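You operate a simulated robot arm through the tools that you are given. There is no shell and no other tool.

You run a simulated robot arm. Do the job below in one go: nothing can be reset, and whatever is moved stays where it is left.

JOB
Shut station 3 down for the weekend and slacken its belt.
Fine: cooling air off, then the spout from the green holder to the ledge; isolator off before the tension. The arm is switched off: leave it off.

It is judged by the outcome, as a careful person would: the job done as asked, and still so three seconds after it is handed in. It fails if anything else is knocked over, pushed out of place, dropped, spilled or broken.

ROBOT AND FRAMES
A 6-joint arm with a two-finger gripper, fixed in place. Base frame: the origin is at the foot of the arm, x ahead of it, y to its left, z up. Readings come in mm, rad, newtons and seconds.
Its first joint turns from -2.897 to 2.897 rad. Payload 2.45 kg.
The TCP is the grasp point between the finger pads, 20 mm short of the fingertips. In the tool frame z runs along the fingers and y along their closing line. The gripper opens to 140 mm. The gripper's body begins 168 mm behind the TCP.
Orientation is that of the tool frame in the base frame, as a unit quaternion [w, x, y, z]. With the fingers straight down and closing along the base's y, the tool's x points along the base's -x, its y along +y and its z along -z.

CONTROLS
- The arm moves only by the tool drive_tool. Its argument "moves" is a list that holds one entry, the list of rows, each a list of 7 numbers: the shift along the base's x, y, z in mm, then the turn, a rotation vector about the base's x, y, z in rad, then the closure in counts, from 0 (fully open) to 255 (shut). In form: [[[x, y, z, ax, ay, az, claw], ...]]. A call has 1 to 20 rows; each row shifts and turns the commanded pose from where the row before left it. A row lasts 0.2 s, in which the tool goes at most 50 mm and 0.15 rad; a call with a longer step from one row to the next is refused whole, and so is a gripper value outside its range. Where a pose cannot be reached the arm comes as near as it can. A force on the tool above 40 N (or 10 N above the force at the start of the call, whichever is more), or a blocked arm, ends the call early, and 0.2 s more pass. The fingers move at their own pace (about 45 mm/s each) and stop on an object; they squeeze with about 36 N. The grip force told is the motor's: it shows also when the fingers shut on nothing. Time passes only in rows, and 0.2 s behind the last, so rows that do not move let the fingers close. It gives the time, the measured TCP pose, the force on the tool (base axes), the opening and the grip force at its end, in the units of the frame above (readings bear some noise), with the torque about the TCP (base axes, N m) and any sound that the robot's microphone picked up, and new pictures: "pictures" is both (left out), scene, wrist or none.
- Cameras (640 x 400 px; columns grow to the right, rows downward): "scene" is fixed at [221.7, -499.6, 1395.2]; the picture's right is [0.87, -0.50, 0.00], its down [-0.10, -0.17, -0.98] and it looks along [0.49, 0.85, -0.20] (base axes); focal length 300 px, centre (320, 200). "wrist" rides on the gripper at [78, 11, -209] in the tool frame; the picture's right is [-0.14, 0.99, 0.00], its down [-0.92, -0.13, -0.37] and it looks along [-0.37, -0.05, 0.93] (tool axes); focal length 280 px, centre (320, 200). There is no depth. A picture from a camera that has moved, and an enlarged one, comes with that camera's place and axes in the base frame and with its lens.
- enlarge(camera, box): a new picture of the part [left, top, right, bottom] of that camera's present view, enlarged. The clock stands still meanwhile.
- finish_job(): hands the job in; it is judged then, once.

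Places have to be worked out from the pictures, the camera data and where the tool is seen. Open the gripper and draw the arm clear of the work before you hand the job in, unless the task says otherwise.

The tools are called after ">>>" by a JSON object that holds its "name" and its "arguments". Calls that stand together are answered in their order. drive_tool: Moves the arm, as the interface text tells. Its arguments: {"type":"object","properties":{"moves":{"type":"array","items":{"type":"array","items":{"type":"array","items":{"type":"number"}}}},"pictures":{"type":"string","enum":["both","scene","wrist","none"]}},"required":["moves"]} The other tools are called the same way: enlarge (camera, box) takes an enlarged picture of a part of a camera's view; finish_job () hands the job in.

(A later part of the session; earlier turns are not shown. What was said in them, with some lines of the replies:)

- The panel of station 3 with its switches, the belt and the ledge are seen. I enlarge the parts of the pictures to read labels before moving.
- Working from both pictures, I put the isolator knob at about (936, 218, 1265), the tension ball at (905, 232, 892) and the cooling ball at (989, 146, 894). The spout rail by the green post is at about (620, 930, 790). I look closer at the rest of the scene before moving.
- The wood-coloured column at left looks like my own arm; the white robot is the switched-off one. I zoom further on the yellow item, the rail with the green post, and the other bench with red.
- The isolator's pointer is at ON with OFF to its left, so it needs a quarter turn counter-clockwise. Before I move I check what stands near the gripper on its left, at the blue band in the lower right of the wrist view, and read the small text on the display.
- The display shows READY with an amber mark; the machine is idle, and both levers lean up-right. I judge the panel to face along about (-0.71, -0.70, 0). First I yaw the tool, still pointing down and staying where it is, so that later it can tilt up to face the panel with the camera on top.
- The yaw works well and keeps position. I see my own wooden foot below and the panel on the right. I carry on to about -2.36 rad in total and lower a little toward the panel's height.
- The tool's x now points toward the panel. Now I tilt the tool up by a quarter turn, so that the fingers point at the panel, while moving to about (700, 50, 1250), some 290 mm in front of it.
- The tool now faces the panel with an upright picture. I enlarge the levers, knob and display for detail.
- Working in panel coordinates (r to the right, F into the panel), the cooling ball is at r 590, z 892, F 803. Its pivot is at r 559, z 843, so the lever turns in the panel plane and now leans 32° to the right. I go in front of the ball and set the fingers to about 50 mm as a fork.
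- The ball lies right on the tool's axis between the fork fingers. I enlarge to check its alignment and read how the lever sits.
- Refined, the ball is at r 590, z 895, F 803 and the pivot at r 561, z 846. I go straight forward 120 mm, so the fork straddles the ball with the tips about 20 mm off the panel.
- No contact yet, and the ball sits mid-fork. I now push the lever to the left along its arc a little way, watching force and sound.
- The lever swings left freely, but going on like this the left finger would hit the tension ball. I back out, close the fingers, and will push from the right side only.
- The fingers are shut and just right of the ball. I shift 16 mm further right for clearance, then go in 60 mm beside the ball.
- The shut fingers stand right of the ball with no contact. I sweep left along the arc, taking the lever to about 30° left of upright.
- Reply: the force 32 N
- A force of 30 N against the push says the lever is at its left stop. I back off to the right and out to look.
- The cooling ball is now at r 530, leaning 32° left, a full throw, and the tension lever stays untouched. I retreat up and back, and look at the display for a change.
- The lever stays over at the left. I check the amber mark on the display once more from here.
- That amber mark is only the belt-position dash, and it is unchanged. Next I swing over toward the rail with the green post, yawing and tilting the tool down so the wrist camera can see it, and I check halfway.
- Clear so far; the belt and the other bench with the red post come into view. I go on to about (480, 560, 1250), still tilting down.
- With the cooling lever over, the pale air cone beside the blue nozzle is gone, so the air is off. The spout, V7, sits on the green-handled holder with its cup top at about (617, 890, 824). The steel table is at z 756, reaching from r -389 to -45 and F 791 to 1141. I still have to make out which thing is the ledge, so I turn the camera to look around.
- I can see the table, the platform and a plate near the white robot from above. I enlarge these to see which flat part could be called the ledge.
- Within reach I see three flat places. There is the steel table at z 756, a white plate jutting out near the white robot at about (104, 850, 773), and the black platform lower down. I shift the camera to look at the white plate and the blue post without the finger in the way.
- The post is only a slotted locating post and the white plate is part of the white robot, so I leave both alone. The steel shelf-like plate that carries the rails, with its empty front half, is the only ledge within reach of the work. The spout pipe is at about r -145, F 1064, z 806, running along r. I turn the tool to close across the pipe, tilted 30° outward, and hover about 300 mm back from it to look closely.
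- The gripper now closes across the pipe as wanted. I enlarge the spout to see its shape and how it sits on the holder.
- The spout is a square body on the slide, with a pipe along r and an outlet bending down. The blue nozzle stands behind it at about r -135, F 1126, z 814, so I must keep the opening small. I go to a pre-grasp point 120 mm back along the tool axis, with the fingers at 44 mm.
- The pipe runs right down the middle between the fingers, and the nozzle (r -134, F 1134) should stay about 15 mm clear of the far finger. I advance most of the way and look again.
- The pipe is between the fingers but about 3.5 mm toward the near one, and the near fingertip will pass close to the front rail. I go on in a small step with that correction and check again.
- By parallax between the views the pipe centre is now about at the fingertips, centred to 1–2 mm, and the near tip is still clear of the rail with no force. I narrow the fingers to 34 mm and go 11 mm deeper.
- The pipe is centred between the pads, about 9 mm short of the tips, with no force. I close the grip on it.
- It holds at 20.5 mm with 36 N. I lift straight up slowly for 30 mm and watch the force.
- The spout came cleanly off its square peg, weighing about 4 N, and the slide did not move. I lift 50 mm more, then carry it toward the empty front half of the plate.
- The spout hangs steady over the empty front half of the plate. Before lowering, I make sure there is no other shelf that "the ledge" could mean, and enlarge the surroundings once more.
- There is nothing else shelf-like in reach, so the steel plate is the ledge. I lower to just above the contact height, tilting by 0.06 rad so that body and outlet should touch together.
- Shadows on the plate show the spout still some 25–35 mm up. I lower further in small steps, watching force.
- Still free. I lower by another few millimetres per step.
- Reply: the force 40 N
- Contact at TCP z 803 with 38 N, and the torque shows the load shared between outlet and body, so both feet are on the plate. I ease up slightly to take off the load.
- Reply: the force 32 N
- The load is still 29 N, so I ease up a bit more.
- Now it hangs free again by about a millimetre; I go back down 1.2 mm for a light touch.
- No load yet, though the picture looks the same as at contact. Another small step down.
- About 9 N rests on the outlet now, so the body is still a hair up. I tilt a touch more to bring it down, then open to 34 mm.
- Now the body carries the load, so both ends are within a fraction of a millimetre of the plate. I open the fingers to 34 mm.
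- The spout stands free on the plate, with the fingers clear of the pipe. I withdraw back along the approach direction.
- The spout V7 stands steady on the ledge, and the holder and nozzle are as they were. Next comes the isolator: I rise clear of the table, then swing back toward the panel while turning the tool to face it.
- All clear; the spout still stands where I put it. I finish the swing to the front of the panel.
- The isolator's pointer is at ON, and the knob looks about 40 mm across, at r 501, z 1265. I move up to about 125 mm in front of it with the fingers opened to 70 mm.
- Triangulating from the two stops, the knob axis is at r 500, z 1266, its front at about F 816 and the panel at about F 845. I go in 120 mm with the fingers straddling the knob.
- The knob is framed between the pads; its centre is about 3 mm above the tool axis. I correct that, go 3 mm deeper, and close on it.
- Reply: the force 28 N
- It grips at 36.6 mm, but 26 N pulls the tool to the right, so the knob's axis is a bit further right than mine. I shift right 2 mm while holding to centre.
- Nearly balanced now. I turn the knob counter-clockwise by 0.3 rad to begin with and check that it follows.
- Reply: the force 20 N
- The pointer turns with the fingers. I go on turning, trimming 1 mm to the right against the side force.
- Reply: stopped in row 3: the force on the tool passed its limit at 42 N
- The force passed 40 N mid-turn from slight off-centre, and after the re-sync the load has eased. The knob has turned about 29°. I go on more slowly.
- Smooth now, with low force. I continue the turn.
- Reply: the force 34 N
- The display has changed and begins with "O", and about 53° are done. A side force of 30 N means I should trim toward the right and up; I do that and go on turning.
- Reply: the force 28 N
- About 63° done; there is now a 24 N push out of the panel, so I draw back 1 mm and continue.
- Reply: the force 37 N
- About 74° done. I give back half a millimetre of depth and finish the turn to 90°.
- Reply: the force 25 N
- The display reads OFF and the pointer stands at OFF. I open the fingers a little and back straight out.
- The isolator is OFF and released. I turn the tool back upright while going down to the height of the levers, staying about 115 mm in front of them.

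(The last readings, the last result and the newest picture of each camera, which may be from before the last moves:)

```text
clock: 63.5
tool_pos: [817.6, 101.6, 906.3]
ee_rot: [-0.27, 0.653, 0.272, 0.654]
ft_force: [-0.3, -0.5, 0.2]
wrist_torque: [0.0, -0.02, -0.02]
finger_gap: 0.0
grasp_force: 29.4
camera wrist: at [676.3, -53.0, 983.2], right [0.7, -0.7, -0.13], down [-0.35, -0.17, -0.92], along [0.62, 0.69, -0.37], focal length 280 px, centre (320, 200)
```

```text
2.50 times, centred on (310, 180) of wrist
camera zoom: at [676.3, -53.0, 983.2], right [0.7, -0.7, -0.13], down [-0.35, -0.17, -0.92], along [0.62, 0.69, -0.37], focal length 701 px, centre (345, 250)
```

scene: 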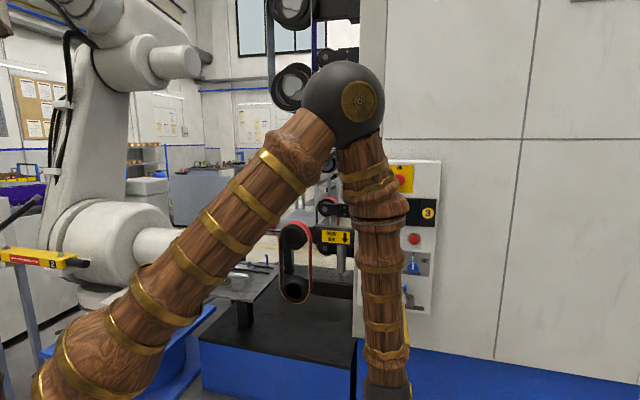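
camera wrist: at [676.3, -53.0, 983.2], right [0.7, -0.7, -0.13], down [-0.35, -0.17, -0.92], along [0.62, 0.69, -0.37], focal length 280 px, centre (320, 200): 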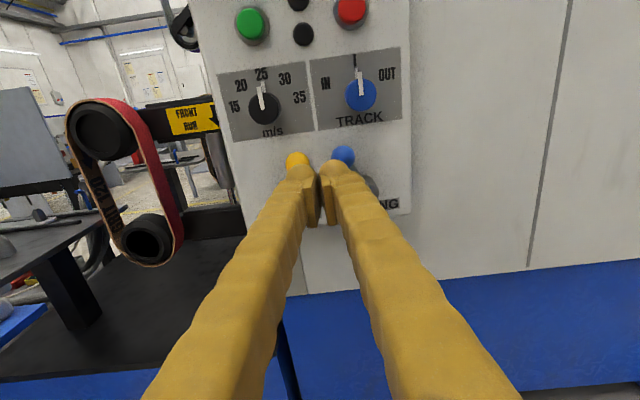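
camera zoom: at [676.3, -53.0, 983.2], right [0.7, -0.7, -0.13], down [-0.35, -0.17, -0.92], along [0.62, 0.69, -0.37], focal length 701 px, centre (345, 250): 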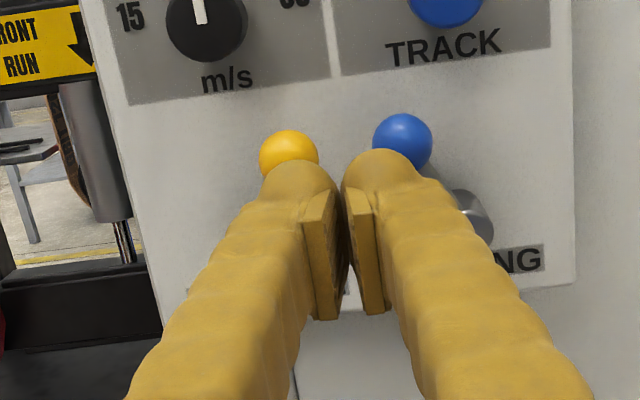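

Yellow ball is at r 472, z 896 and blue ball at r 532, z 897, so only 28 mm lie between them, too narrow for a finger. Lower down between the two lever stems there are about 70 mm. I drop 50 mm and go in there with the shut fingers.

>>> {"name": "drive_tool", "arguments": {"moves": [[[0, 0, -30, 0, 0, 0, 255], [0, 0, -20, 0, 0, 0, 255], [24.9, 24.6, 0, 0, 0, 0, 255], [24.9, 24.6, 0, 0, 0, 0, 255], [0, 0, 0, 0, 0, 0, 255]]], "pictures": "wrist"}}

>>> {"name": "enlarge", "arguments": {"camera": "wrist", "box": [220, 90, 420, 250]}}

```text
clock: 64.7
tool_pos: [864.9, 148.8, 856.8]
ee_rot: [-0.269, 0.653, 0.271, 0.654]
ft_force: [0.1, -0.1, 0.4]
wrist_torque: [-0.01, -0.04, -0.02]
finger_gap: 0.1
grasp_force: 29.0
camera wrist: at [724.3, -6.0, 932.9], right [0.7, -0.7, -0.13], down [-0.35, -0.17, -0.92], along [0.62, 0.69, -0.37], focal length 280 px, centre (320, 200)
```

wrist: 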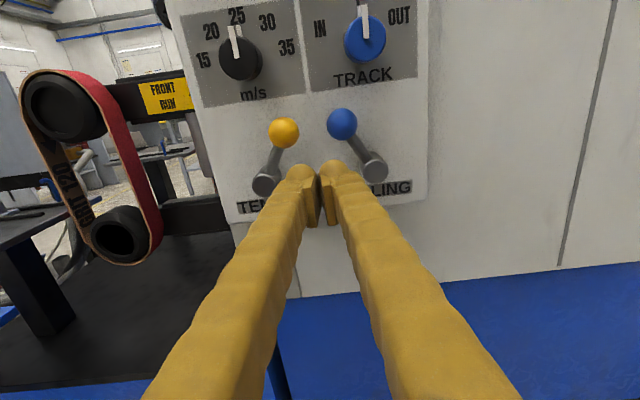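

```text
2.50 times, centred on (320, 170) of wrist
camera zoom: at [724.3, -6.0, 932.9], right [0.7, -0.7, -0.13], down [-0.35, -0.17, -0.92], along [0.62, 0.69, -0.37], focal length 701 px, centre (320, 275)
```

zoom: 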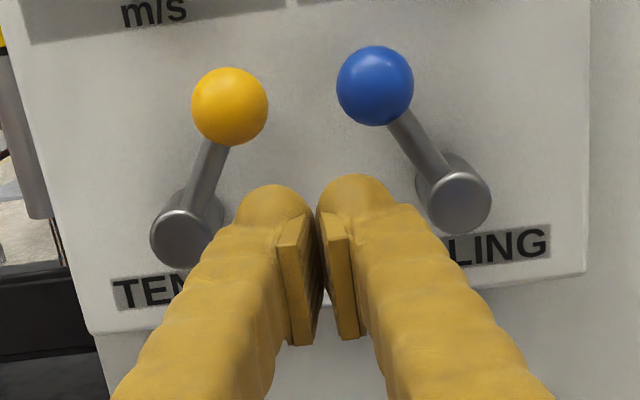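

The stems and pivots are as computed, with pivots at r 441 and r 559, z 845. I go in 73 mm between the stems.

>>> {"name": "drive_tool", "arguments": {"moves": [[[17.3, 17.1, 0, 0, 0, 0, 255], [17.3, 17.1, 0, 0, 0, 0, 255], [17.3, 17.1, 0, 0, 0, 0, 255], [0, 0, 0, 0, 0, 0, 255]]], "pictures": "wrist"}}

>>> {"name": "enlarge", "arguments": {"camera": "wrist", "box": [220, 90, 420, 250]}}

```text
clock: 65.7
tool_pos: [919.5, 199.0, 857.1]
ee_rot: [-0.27, 0.653, 0.271, 0.654]
ft_force: [0.1, -0.2, 1.2]
wrist_torque: [0.0, 0.0, 0.02]
finger_gap: 0.0
grasp_force: 29.8
camera wrist: at [777.7, 44.1, 935.6], right [0.7, -0.7, -0.13], down [-0.35, -0.17, -0.92], along [0.62, 0.69, -0.37], focal length 280 px, centre (320, 200)
```

wrist: 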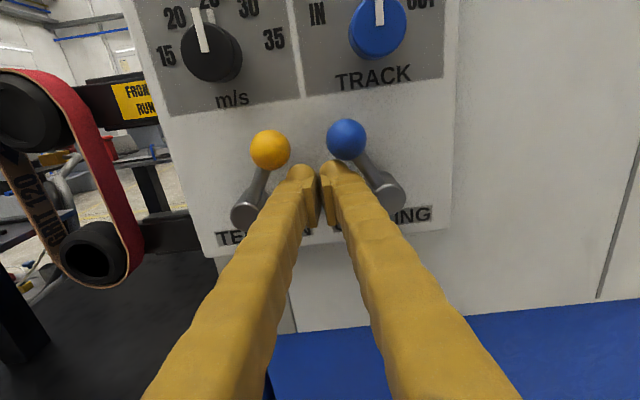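

```text
2.50 times, centred on (320, 170) of wrist
camera zoom: at [777.7, 44.1, 935.6], right [0.7, -0.7, -0.13], down [-0.35, -0.17, -0.92], along [0.62, 0.69, -0.37], focal length 701 px, centre (320, 275)
```

zoom: 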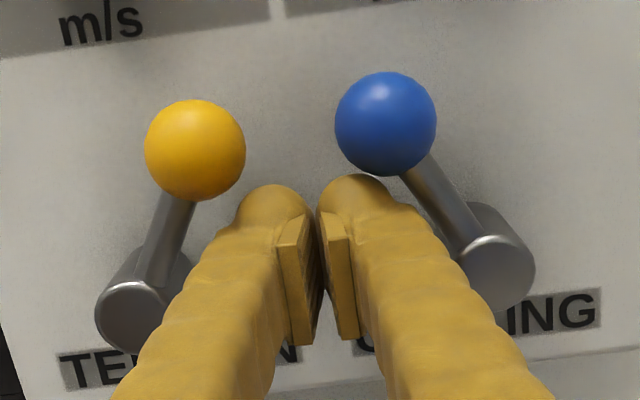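

No contact, and both balls sit above the fingers. I push left about 19 mm against the tension stem.

>>> {"name": "drive_tool", "arguments": {"moves": [[[-5.6, 5.7, 0, 0, 0, 0, 255], [-4.2, 4.3, 0, 0, 0, 0, 255], [-3.5, 3.6, 0, 0, 0, 0, 255], [0, 0, 0, 0, 0, 0, 255]]], "pictures": "wrist"}}

>>> {"name": "enlarge", "arguments": {"camera": "wrist", "box": [220, 90, 420, 250]}}

```text
clock: 66.7
tool_pos: [904.8, 215.2, 856.2]
ee_rot: [-0.27, 0.653, 0.272, 0.654]
ft_force: [2.8, -1.1, 0.9]
wrist_torque: [0.02, 0.0, -0.05]
finger_gap: 0.4
grasp_force: 29.5
camera wrist: at [764.1, 59.6, 934.7], right [0.7, -0.7, -0.13], down [-0.35, -0.17, -0.92], along [0.62, 0.69, -0.37], focal length 280 px, centre (320, 200)
```

wrist: 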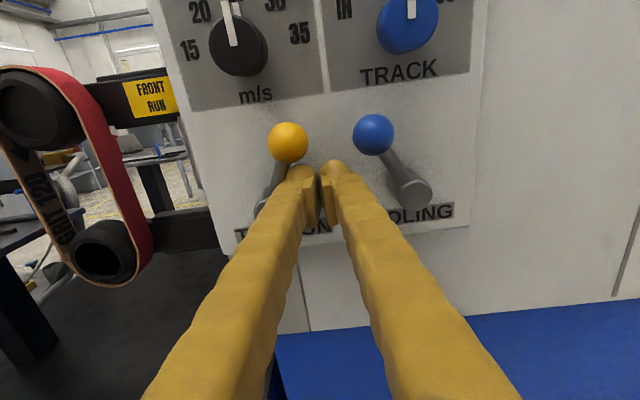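

```text
2.50 times, centred on (320, 170) of wrist
camera zoom: at [764.1, 59.6, 934.7], right [0.7, -0.7, -0.13], down [-0.35, -0.17, -0.92], along [0.62, 0.69, -0.37], focal length 701 px, centre (320, 275)
```

zoom: 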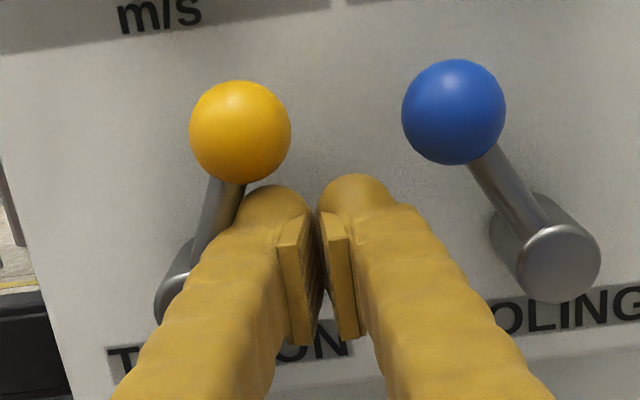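

The tension ball has moved left about 8 mm with almost no force, and the cooling lever is untouched. I raise 4 mm and push 3 mm further for more room between the balls.

>>> {"name": "drive_tool", "arguments": {"moves": [[[0, 0, 4, 0, 0, 0, 255], [-2.1, 2.1, 0, 0, 0, 0, 255], [0, 0, 0, 0, 0, 0, 255]]], "pictures": "wrist"}}

>>> {"name": "enlarge", "arguments": {"camera": "wrist", "box": [220, 90, 420, 250]}}

```text
clock: 67.5
tool_pos: [903.3, 215.5, 860.3]
ee_rot: [-0.27, 0.653, 0.272, 0.654]
ft_force: [0.8, -1.8, 0.1]
wrist_torque: [0.07, 0.0, 0.01]
finger_gap: 0.0
grasp_force: 29.1
camera wrist: at [761.2, 61.4, 938.4], right [0.7, -0.7, -0.13], down [-0.35, -0.17, -0.92], along [0.62, 0.69, -0.37], focal length 280 px, centre (320, 200)
```

wrist: 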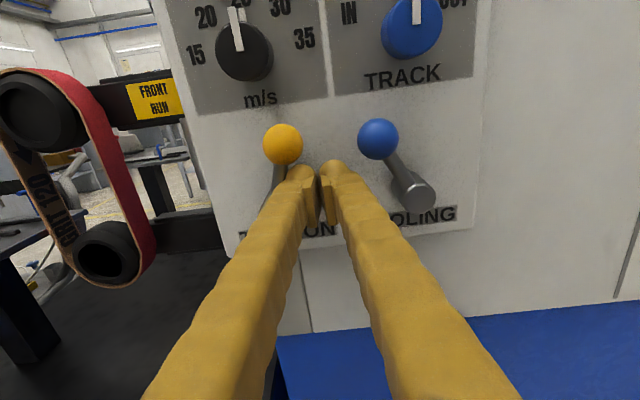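

```text
2.50 times, centred on (320, 170) of wrist
camera zoom: at [761.2, 61.4, 938.4], right [0.7, -0.7, -0.13], down [-0.35, -0.17, -0.92], along [0.62, 0.69, -0.37], focal length 701 px, centre (320, 275)
```

zoom: 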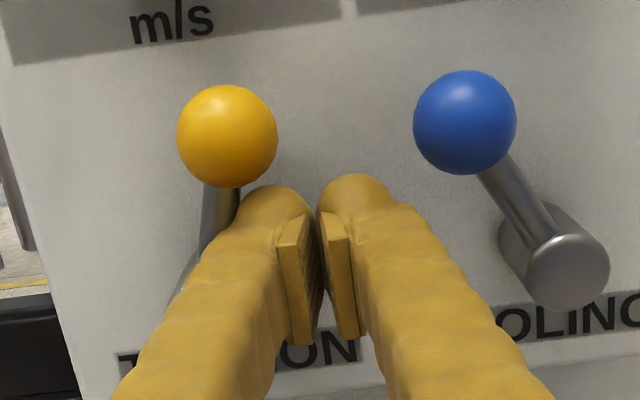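

The gap between balls is now about 42 mm. I raise 7 mm to pass above the pivot boss and push the stem 6 mm more to the left.

>>> {"name": "drive_tool", "arguments": {"moves": [[[0, 0, 7, 0, 0, 0, 255], [-2.1, 2.1, 0, 0, 0, 0, 255], [-2.1, 2.1, 0, 0, 0, 0, 255], [0, 0, 0, 0, 0, 0, 255]]], "pictures": "wrist"}}

>>> {"name": "enlarge", "arguments": {"camera": "wrist", "box": [220, 90, 420, 250]}}

```text
clock: 68.5
tool_pos: [899.2, 220.3, 869.4]
ee_rot: [-0.269, 0.652, 0.272, 0.655]
ft_force: [15.8, -16.5, 11.2]
wrist_torque: [-0.01, -0.04, -0.11]
finger_gap: 0.0
grasp_force: 29.2
camera wrist: at [757.3, 65.1, 945.7], right [0.7, -0.7, -0.13], down [-0.35, -0.17, -0.92], along [0.62, 0.69, -0.36], focal length 280 px, centre (320, 200)
```

wrist: 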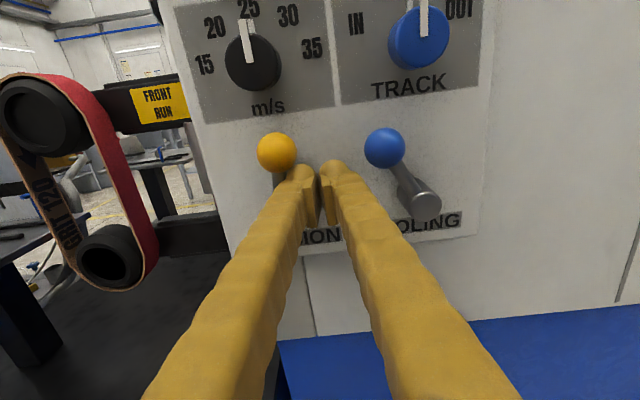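

```text
2.50 times, centred on (320, 170) of wrist
camera zoom: at [757.3, 65.1, 945.7], right [0.7, -0.7, -0.13], down [-0.35, -0.17, -0.92], along [0.62, 0.69, -0.36], focal length 701 px, centre (320, 275)
```

zoom: 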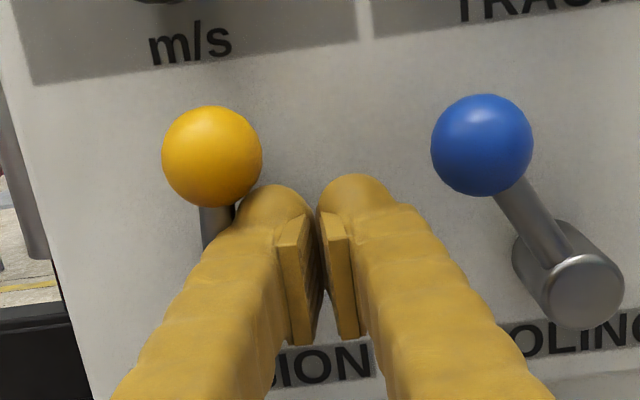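

The fingers touch the pivot boss now, and the gap between balls is about 52 mm. I ease right 7 mm, rise above the boss, and push on the ball itself to the left.

>>> {"name": "drive_tool", "arguments": {"moves": [[[4.9, -5.0, 0, 0, 0, 0, 255], [0, 0, 6, 0, 0, 0, 255], [0, 0, 6, 0, 0, 0, 255], [0, 0, 0, 0, 0, 0, 255]]], "pictures": "wrist"}}

>>> {"name": "enlarge", "arguments": {"camera": "wrist", "box": [220, 90, 420, 250]}}

```text
clock: 69.5
tool_pos: [902.1, 217.1, 879.1]
ee_rot: [-0.27, 0.653, 0.272, 0.653]
ft_force: [-1.2, 0.9, -2.0]
wrist_torque: [-0.05, 0.0, 0.0]
finger_gap: 0.1
grasp_force: 29.7
camera wrist: at [760.9, 62.4, 956.3], right [0.7, -0.7, -0.13], down [-0.35, -0.17, -0.92], along [0.62, 0.69, -0.37], focal length 280 px, centre (320, 200)
```

wrist: 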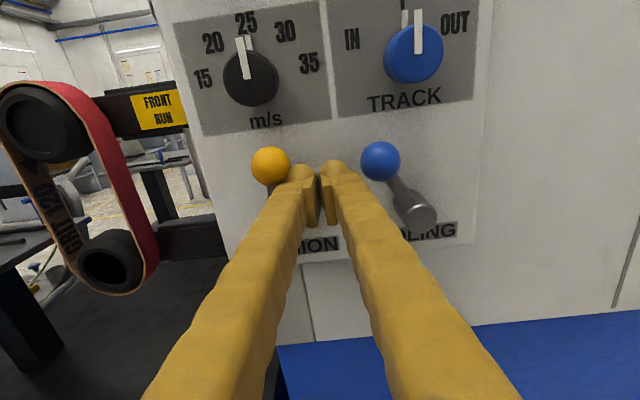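

```text
2.50 times, centred on (320, 170) of wrist
camera zoom: at [760.9, 62.4, 956.3], right [0.7, -0.7, -0.13], down [-0.35, -0.17, -0.92], along [0.62, 0.69, -0.37], focal length 701 px, centre (320, 275)
```

zoom: 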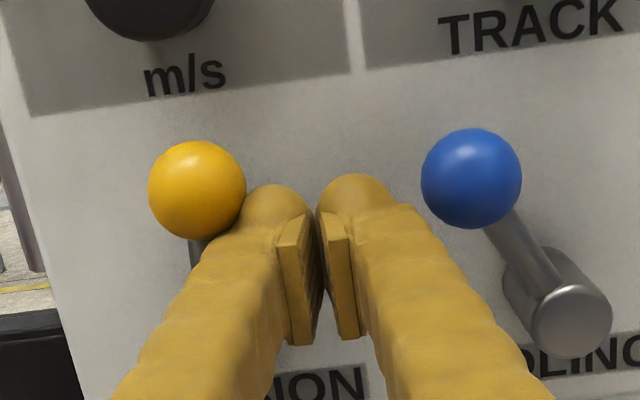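

The fingers now stand above the boss beside the tension ball, well clear of the blue one. I push left to the lever's end of travel.

>>> {"name": "drive_tool", "arguments": {"moves": [[[-4.2, 4.3, 4, 0, 0, 0, 255], [-5.6, 5.7, 0, 0, 0, 0, 255], [-5.6, 5.7, 0, 0, 0, 0, 255], [-4.9, 5, -2, 0, 0, 0, 255], [0, 0, 0, 0, 0, 0, 255]]], "pictures": "wrist"}}

>>> {"name": "enlarge", "arguments": {"camera": "wrist", "box": [220, 90, 420, 250]}}

```text
clock: 70.5
tool_pos: [887.7, 233.7, 882.7]
ee_rot: [-0.266, 0.652, 0.269, 0.657]
ft_force: [4.5, -7.0, 1.3]
wrist_torque: [-0.05, -0.1, -0.07]
finger_gap: 0.0
grasp_force: 29.5
stopped in row 5: the force on the tool passed its limit at 49 N (the readings are from after the stop); the commanded pose is now the measured one
camera wrist: at [743.9, 78.8, 960.7], right [0.7, -0.71, -0.13], down [-0.35, -0.17, -0.92], along [0.63, 0.69, -0.36], focal length 280 px, centre (320, 200)
```

wrist: 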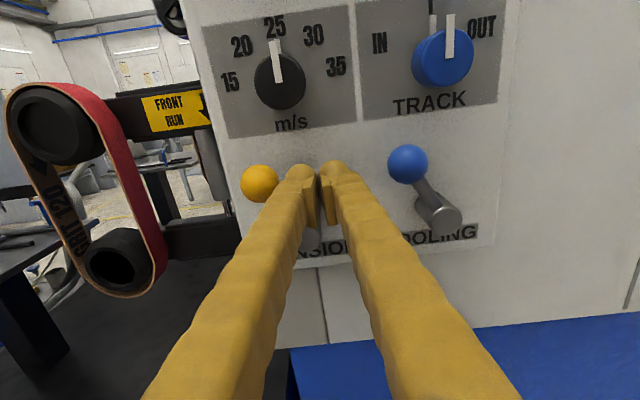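

```text
2.50 times, centred on (320, 170) of wrist
camera zoom: at [743.9, 78.8, 960.7], right [0.7, -0.71, -0.13], down [-0.35, -0.17, -0.92], along [0.63, 0.69, -0.36], focal length 701 px, centre (320, 275)
```

zoom: 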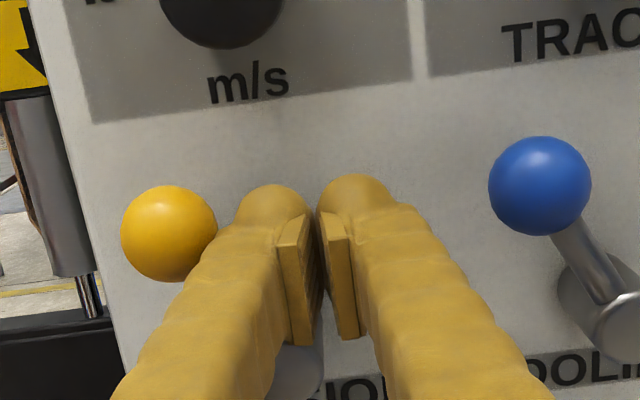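

The force spike says the lever met its stop, and the ball sits well over to the left. I ease off to the right and back out to check.

>>> {"name": "drive_tool", "arguments": {"moves": [[[7, -7.1, 0, 0, 0, 0, 255], [-14.2, -14, 0, 0, 0, 0, 255], [-28.4, -28.1, 0, 0, 0, 0, 255], [-32, -32, 0, 0, 0, 0, 255], [-32, -32, 0, 0, 0, 0, 255], [-32, -32, 10, 0, 0, 0, 255], [0, 0, 0, 0, 0, 0, 255]]], "pictures": "both"}}

>>> {"name": "enlarge", "arguments": {"camera": "wrist", "box": [200, 40, 420, 220]}}

>>> {"name": "enlarge", "arguments": {"camera": "wrist", "box": [0, 60, 260, 320]}}

```text
clock: 72.1
tool_pos: [750.6, 87.2, 892.6]
ee_rot: [-0.267, 0.652, 0.27, 0.657]
ft_force: [-0.4, 0.5, 0.5]
wrist_torque: [0.04, -0.01, 0.01]
finger_gap: 0.0
grasp_force: 30.1
camera wrist: at [607.8, -66.5, 969.0], right [0.7, -0.71, -0.13], down [-0.35, -0.17, -0.92], along [0.63, 0.69, -0.36], focal length 280 px, centre (320, 200)
```

scene: 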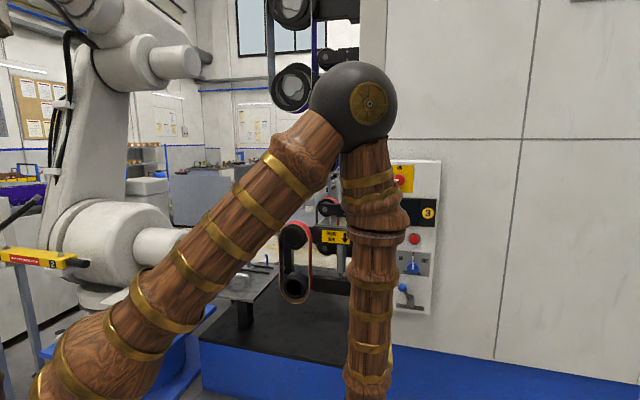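
wrist: 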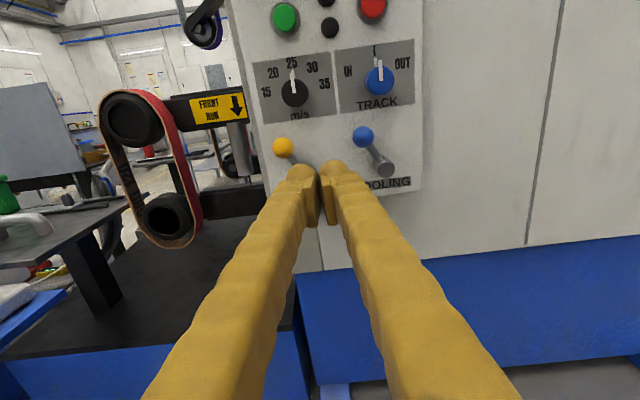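

```text
2.22 times, centred on (310, 130) of wrist
camera zoom: at [607.8, -66.5, 969.0], right [0.7, -0.71, -0.13], down [-0.35, -0.17, -0.92], along [0.63, 0.69, -0.36], focal length 623 px, centre (342, 356)
```

zoom: 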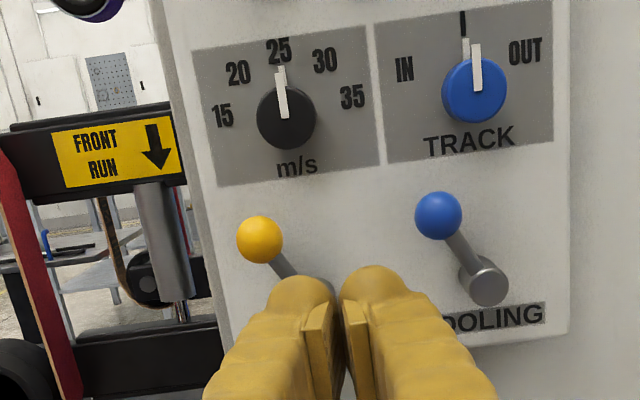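

```text
1.54 times, centred on (130, 190) of wrist
camera zoom: at [607.8, -66.5, 969.0], right [0.7, -0.71, -0.13], down [-0.35, -0.17, -0.92], along [0.63, 0.69, -0.36], focal length 431 px, centre (612, 215)
```

zoom: 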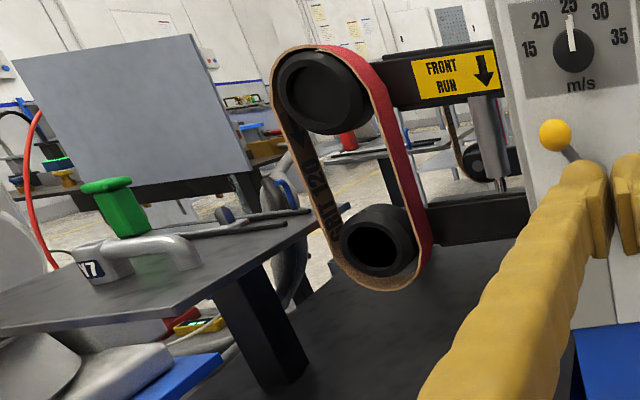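

Both levers now lean the same 32° to the left, and the belt looks slack round the lower wheel. I draw the arm back and up, open the gripper, and check everything.

>>> {"name": "drive_tool", "arguments": {"moves": [[[-28, -28, 30, 0, 0, 0, 255], [-28, -28, 30, 0, 0, 0, 255], [-28, -28, 30, 0, 0, 0, 255], [-10, 0, 45, 0, 0, 0, 255], [-5, 10, 45, 0, 0, 0, 128], [-5, 10, 45, 0, 0, 0, 128], [-5, 10, 45, 0, 0, 0, 0], [-5, 10, 45, 0, 0, 0, 0], [-5, 10, 45, 0, 0, 0, 0], [0, 0, 45, 0, 0, 0, 0], [0, 0, 0, 0, 0, 0, 0], [0, 0, 0, 0, 0, 0, 0]]], "pictures": "both"}}

>>> {"name": "enlarge", "arguments": {"camera": "wrist", "box": [220, 60, 440, 360]}}

>>> {"name": "enlarge", "arguments": {"camera": "scene", "box": [180, 200, 360, 320]}}

```text
clock: 74.7
tool_pos: [637.1, 58.5, 1299.0]
ee_rot: [-0.267, 0.652, 0.27, 0.656]
ft_force: [-0.2, -0.3, 0.4]
wrist_torque: [0.0, -0.03, 0.01]
finger_gap: 140.1
grasp_force: 0.1
camera wrist: at [495.0, -96.1, 1375.1], right [0.7, -0.71, -0.13], down [-0.35, -0.17, -0.92], along [0.63, 0.69, -0.36], focal length 280 px, centre (320, 200)
```

scene: 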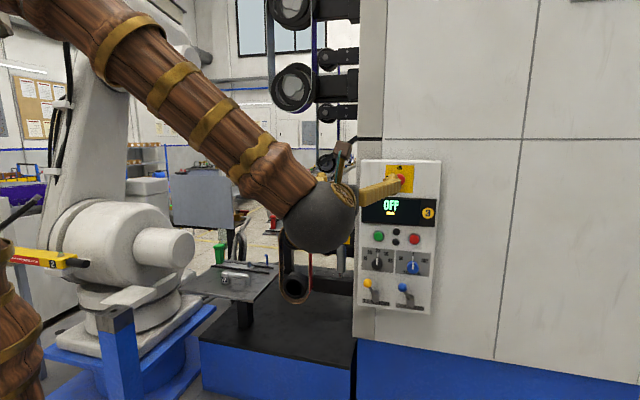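
wrist: 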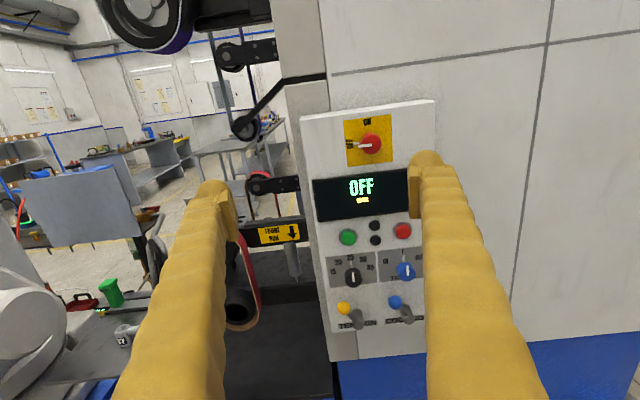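

```text
1.33 times, centred on (330, 210) of wrist
camera zoom: at [495.0, -96.1, 1375.1], right [0.7, -0.71, -0.13], down [-0.35, -0.17, -0.92], along [0.63, 0.69, -0.36], focal length 374 px, centre (307, 187)
```

zoom: 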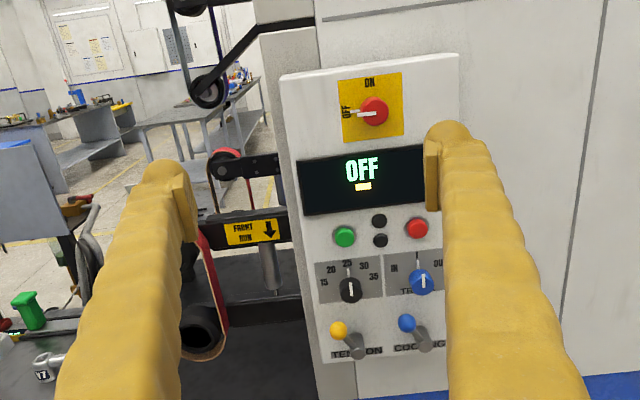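

```text
3.33 times, centred on (270, 260) of scene
camera zoom: at [221.7, -499.6, 1395.2], right [0.87, -0.5, 0.0], down [-0.1, -0.17, -0.98], along [0.49, 0.85, -0.2], focal length 999 px, centre (487, 0)
```

zoom: 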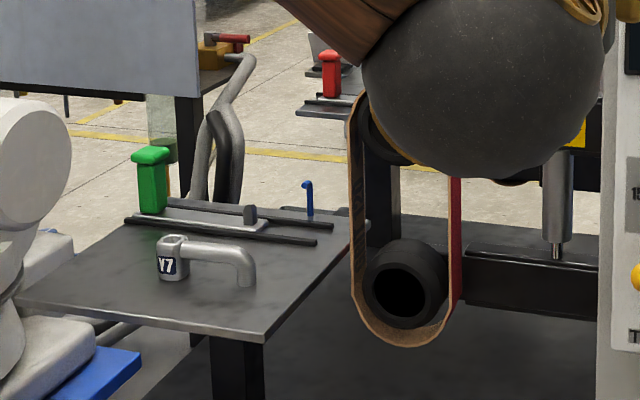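

The display shows OFF, the belt hangs slack below the raised lower wheel, and V7 stands on the ledge. I draw the arm a bit further away and take a last look at the panel.

>>> {"name": "drive_tool", "arguments": {"moves": [[[-20, 10, 35, 0, 0, 0, 0], [-20, 10, 35, 0, 0, 0, 0], [-20, 10, 35, 0, 0, 0, 0], [-20, 10, 35, 0, 0, 0, 0], [0, 0, 0, 0, 0, 0, 0], [0, 0, 0, 0, 0, 0, 0]]], "pictures": "both"}}

>>> {"name": "enlarge", "arguments": {"camera": "scene", "box": [350, 150, 450, 320]}}

>>> {"name": "enlarge", "arguments": {"camera": "scene", "box": [180, 200, 360, 320]}}

```text
clock: 75.8
tool_pos: [624.1, 69.9, 1364.5]
ee_rot: [-0.307, 0.689, 0.232, 0.614]
ft_force: [0.3, -0.6, 0.2]
wrist_torque: [-0.02, 0.03, -0.04]
finger_gap: 140.1
grasp_force: 0.1
stopped in row 5: the arm was blocked; the commanded pose is now the measured one
camera wrist: at [494.1, -90.0, 1451.3], right [0.67, -0.69, -0.27], down [-0.48, -0.12, -0.87], along [0.57, 0.72, -0.41], focal length 280 px, centre (320, 200)
```

scene: 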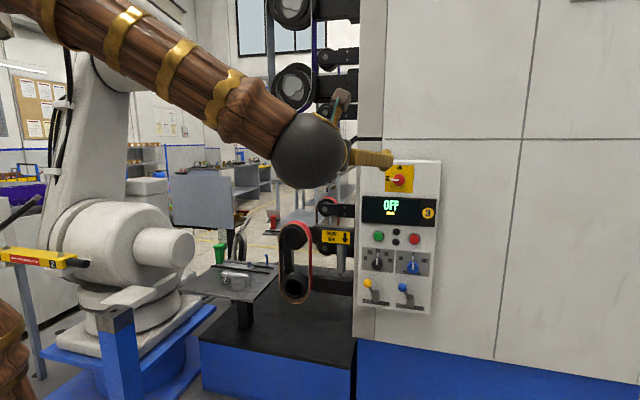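
wrist: 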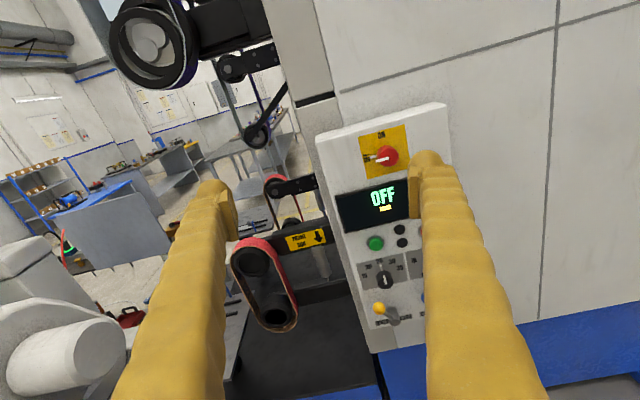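

```text
2.35 times, centred on (400, 235) of scene
camera zoom: at [221.7, -499.6, 1395.2], right [0.87, -0.5, 0.0], down [-0.1, -0.17, -0.98], along [0.49, 0.85, -0.2], focal length 706 px, centre (132, 118)
```

zoom: 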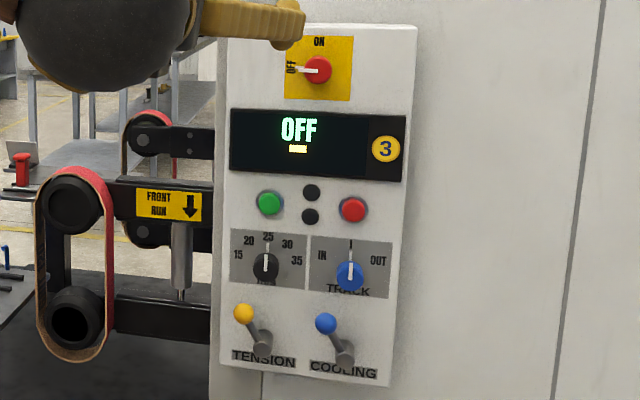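

```text
3.33 times, centred on (270, 260) of scene
camera zoom: at [221.7, -499.6, 1395.2], right [0.87, -0.5, 0.0], down [-0.1, -0.17, -0.98], along [0.49, 0.85, -0.2], focal length 999 px, centre (487, 0)
```

zoom: 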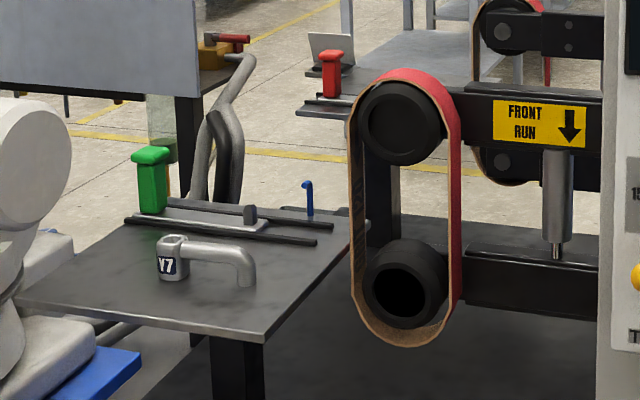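

Everything reads as wanted: isolator OFF, both levers to the left, the track and speed knobs as before, belt slack. The arm met one of its own limits on the last retreat, with no force, so I step back out of that pose a little to rest free.

>>> {"name": "drive_tool", "arguments": {"moves": [[[5, -5, -25, 0, 0, 0, 0], [5, -5, -25, 0, 0, 0, 0], [0, 0, 0, 0, 0, 0, 0], [0, 0, 0, 0, 0, 0, 0]]], "pictures": "both"}}

>>> {"name": "enlarge", "arguments": {"camera": "scene", "box": [0, 0, 360, 220]}}

```text
clock: 76.8
tool_pos: [633.1, 60.9, 1322.8]
ee_rot: [-0.305, 0.686, 0.235, 0.617]
ft_force: [0.8, 0.4, -0.7]
wrist_torque: [0.01, 0.0, 0.03]
finger_gap: 140.0
grasp_force: 0.0
camera wrist: at [502.1, -98.8, 1408.7], right [0.67, -0.69, -0.26], down [-0.47, -0.12, -0.88], along [0.57, 0.71, -0.4], focal length 280 px, centre (320, 200)
```

scene: 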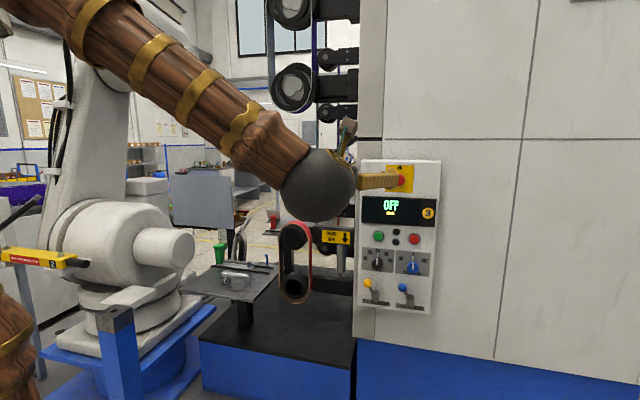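
wrist: 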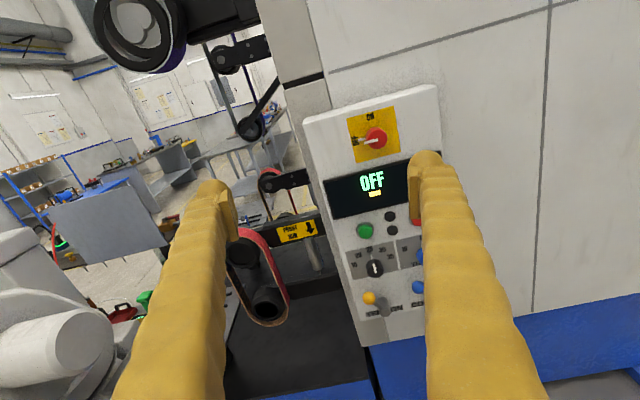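

```text
1.78 times, centred on (180, 110) of scene
camera zoom: at [221.7, -499.6, 1395.2], right [0.87, -0.5, 0.0], down [-0.1, -0.17, -0.98], along [0.49, 0.85, -0.2], focal length 533 px, centre (569, 360)
```

zoom: 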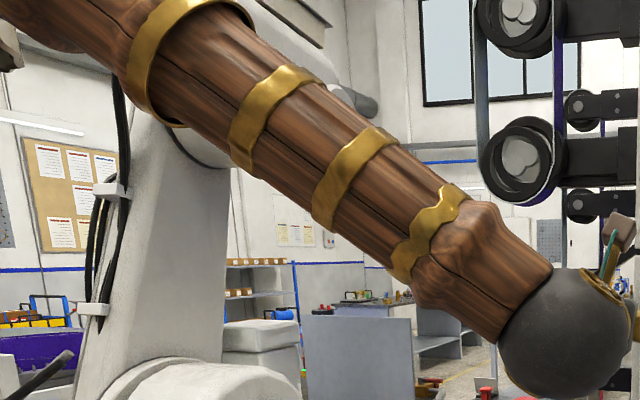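

The arm rests free with an open gripper, well clear of the panel and table. The air is off, V7 is on the ledge, the isolator is OFF, the belt is slack, and the white arm is untouched. I hand the job in.

>>> {"name": "finish_job", "arguments": {}}

```text
The job is handed in.
```

Station 3 is shut down and its belt is slack, and I've handed the job in. I did the steps in the order you gave:

1. **Cooling air:** the COOLING lever is over to its left stop. The air cone at the blue nozzle was gone afterwards.
2. **Spout:** V7 is off the green holder and standing upright on the steel plate that carries the holder rails. Nothing was labelled as the ledge. I took it to be that plate because nothing else within reach looked like one.
3. **Isolator:** the knob is at OFF, and the display reads OFF.
4. **Tension:** the TENSION lever is over to its left stop, and the belt hangs loose below the lower wheel.

I left the white arm alone, still switched off, and the speed and track knobs look unchanged. My arm ended clear of the panel and table with the gripper open. On the last move back it stopped with "arm blocked" and no force reading. I think it hit one of its own joint limits, so I backed it off slightly.
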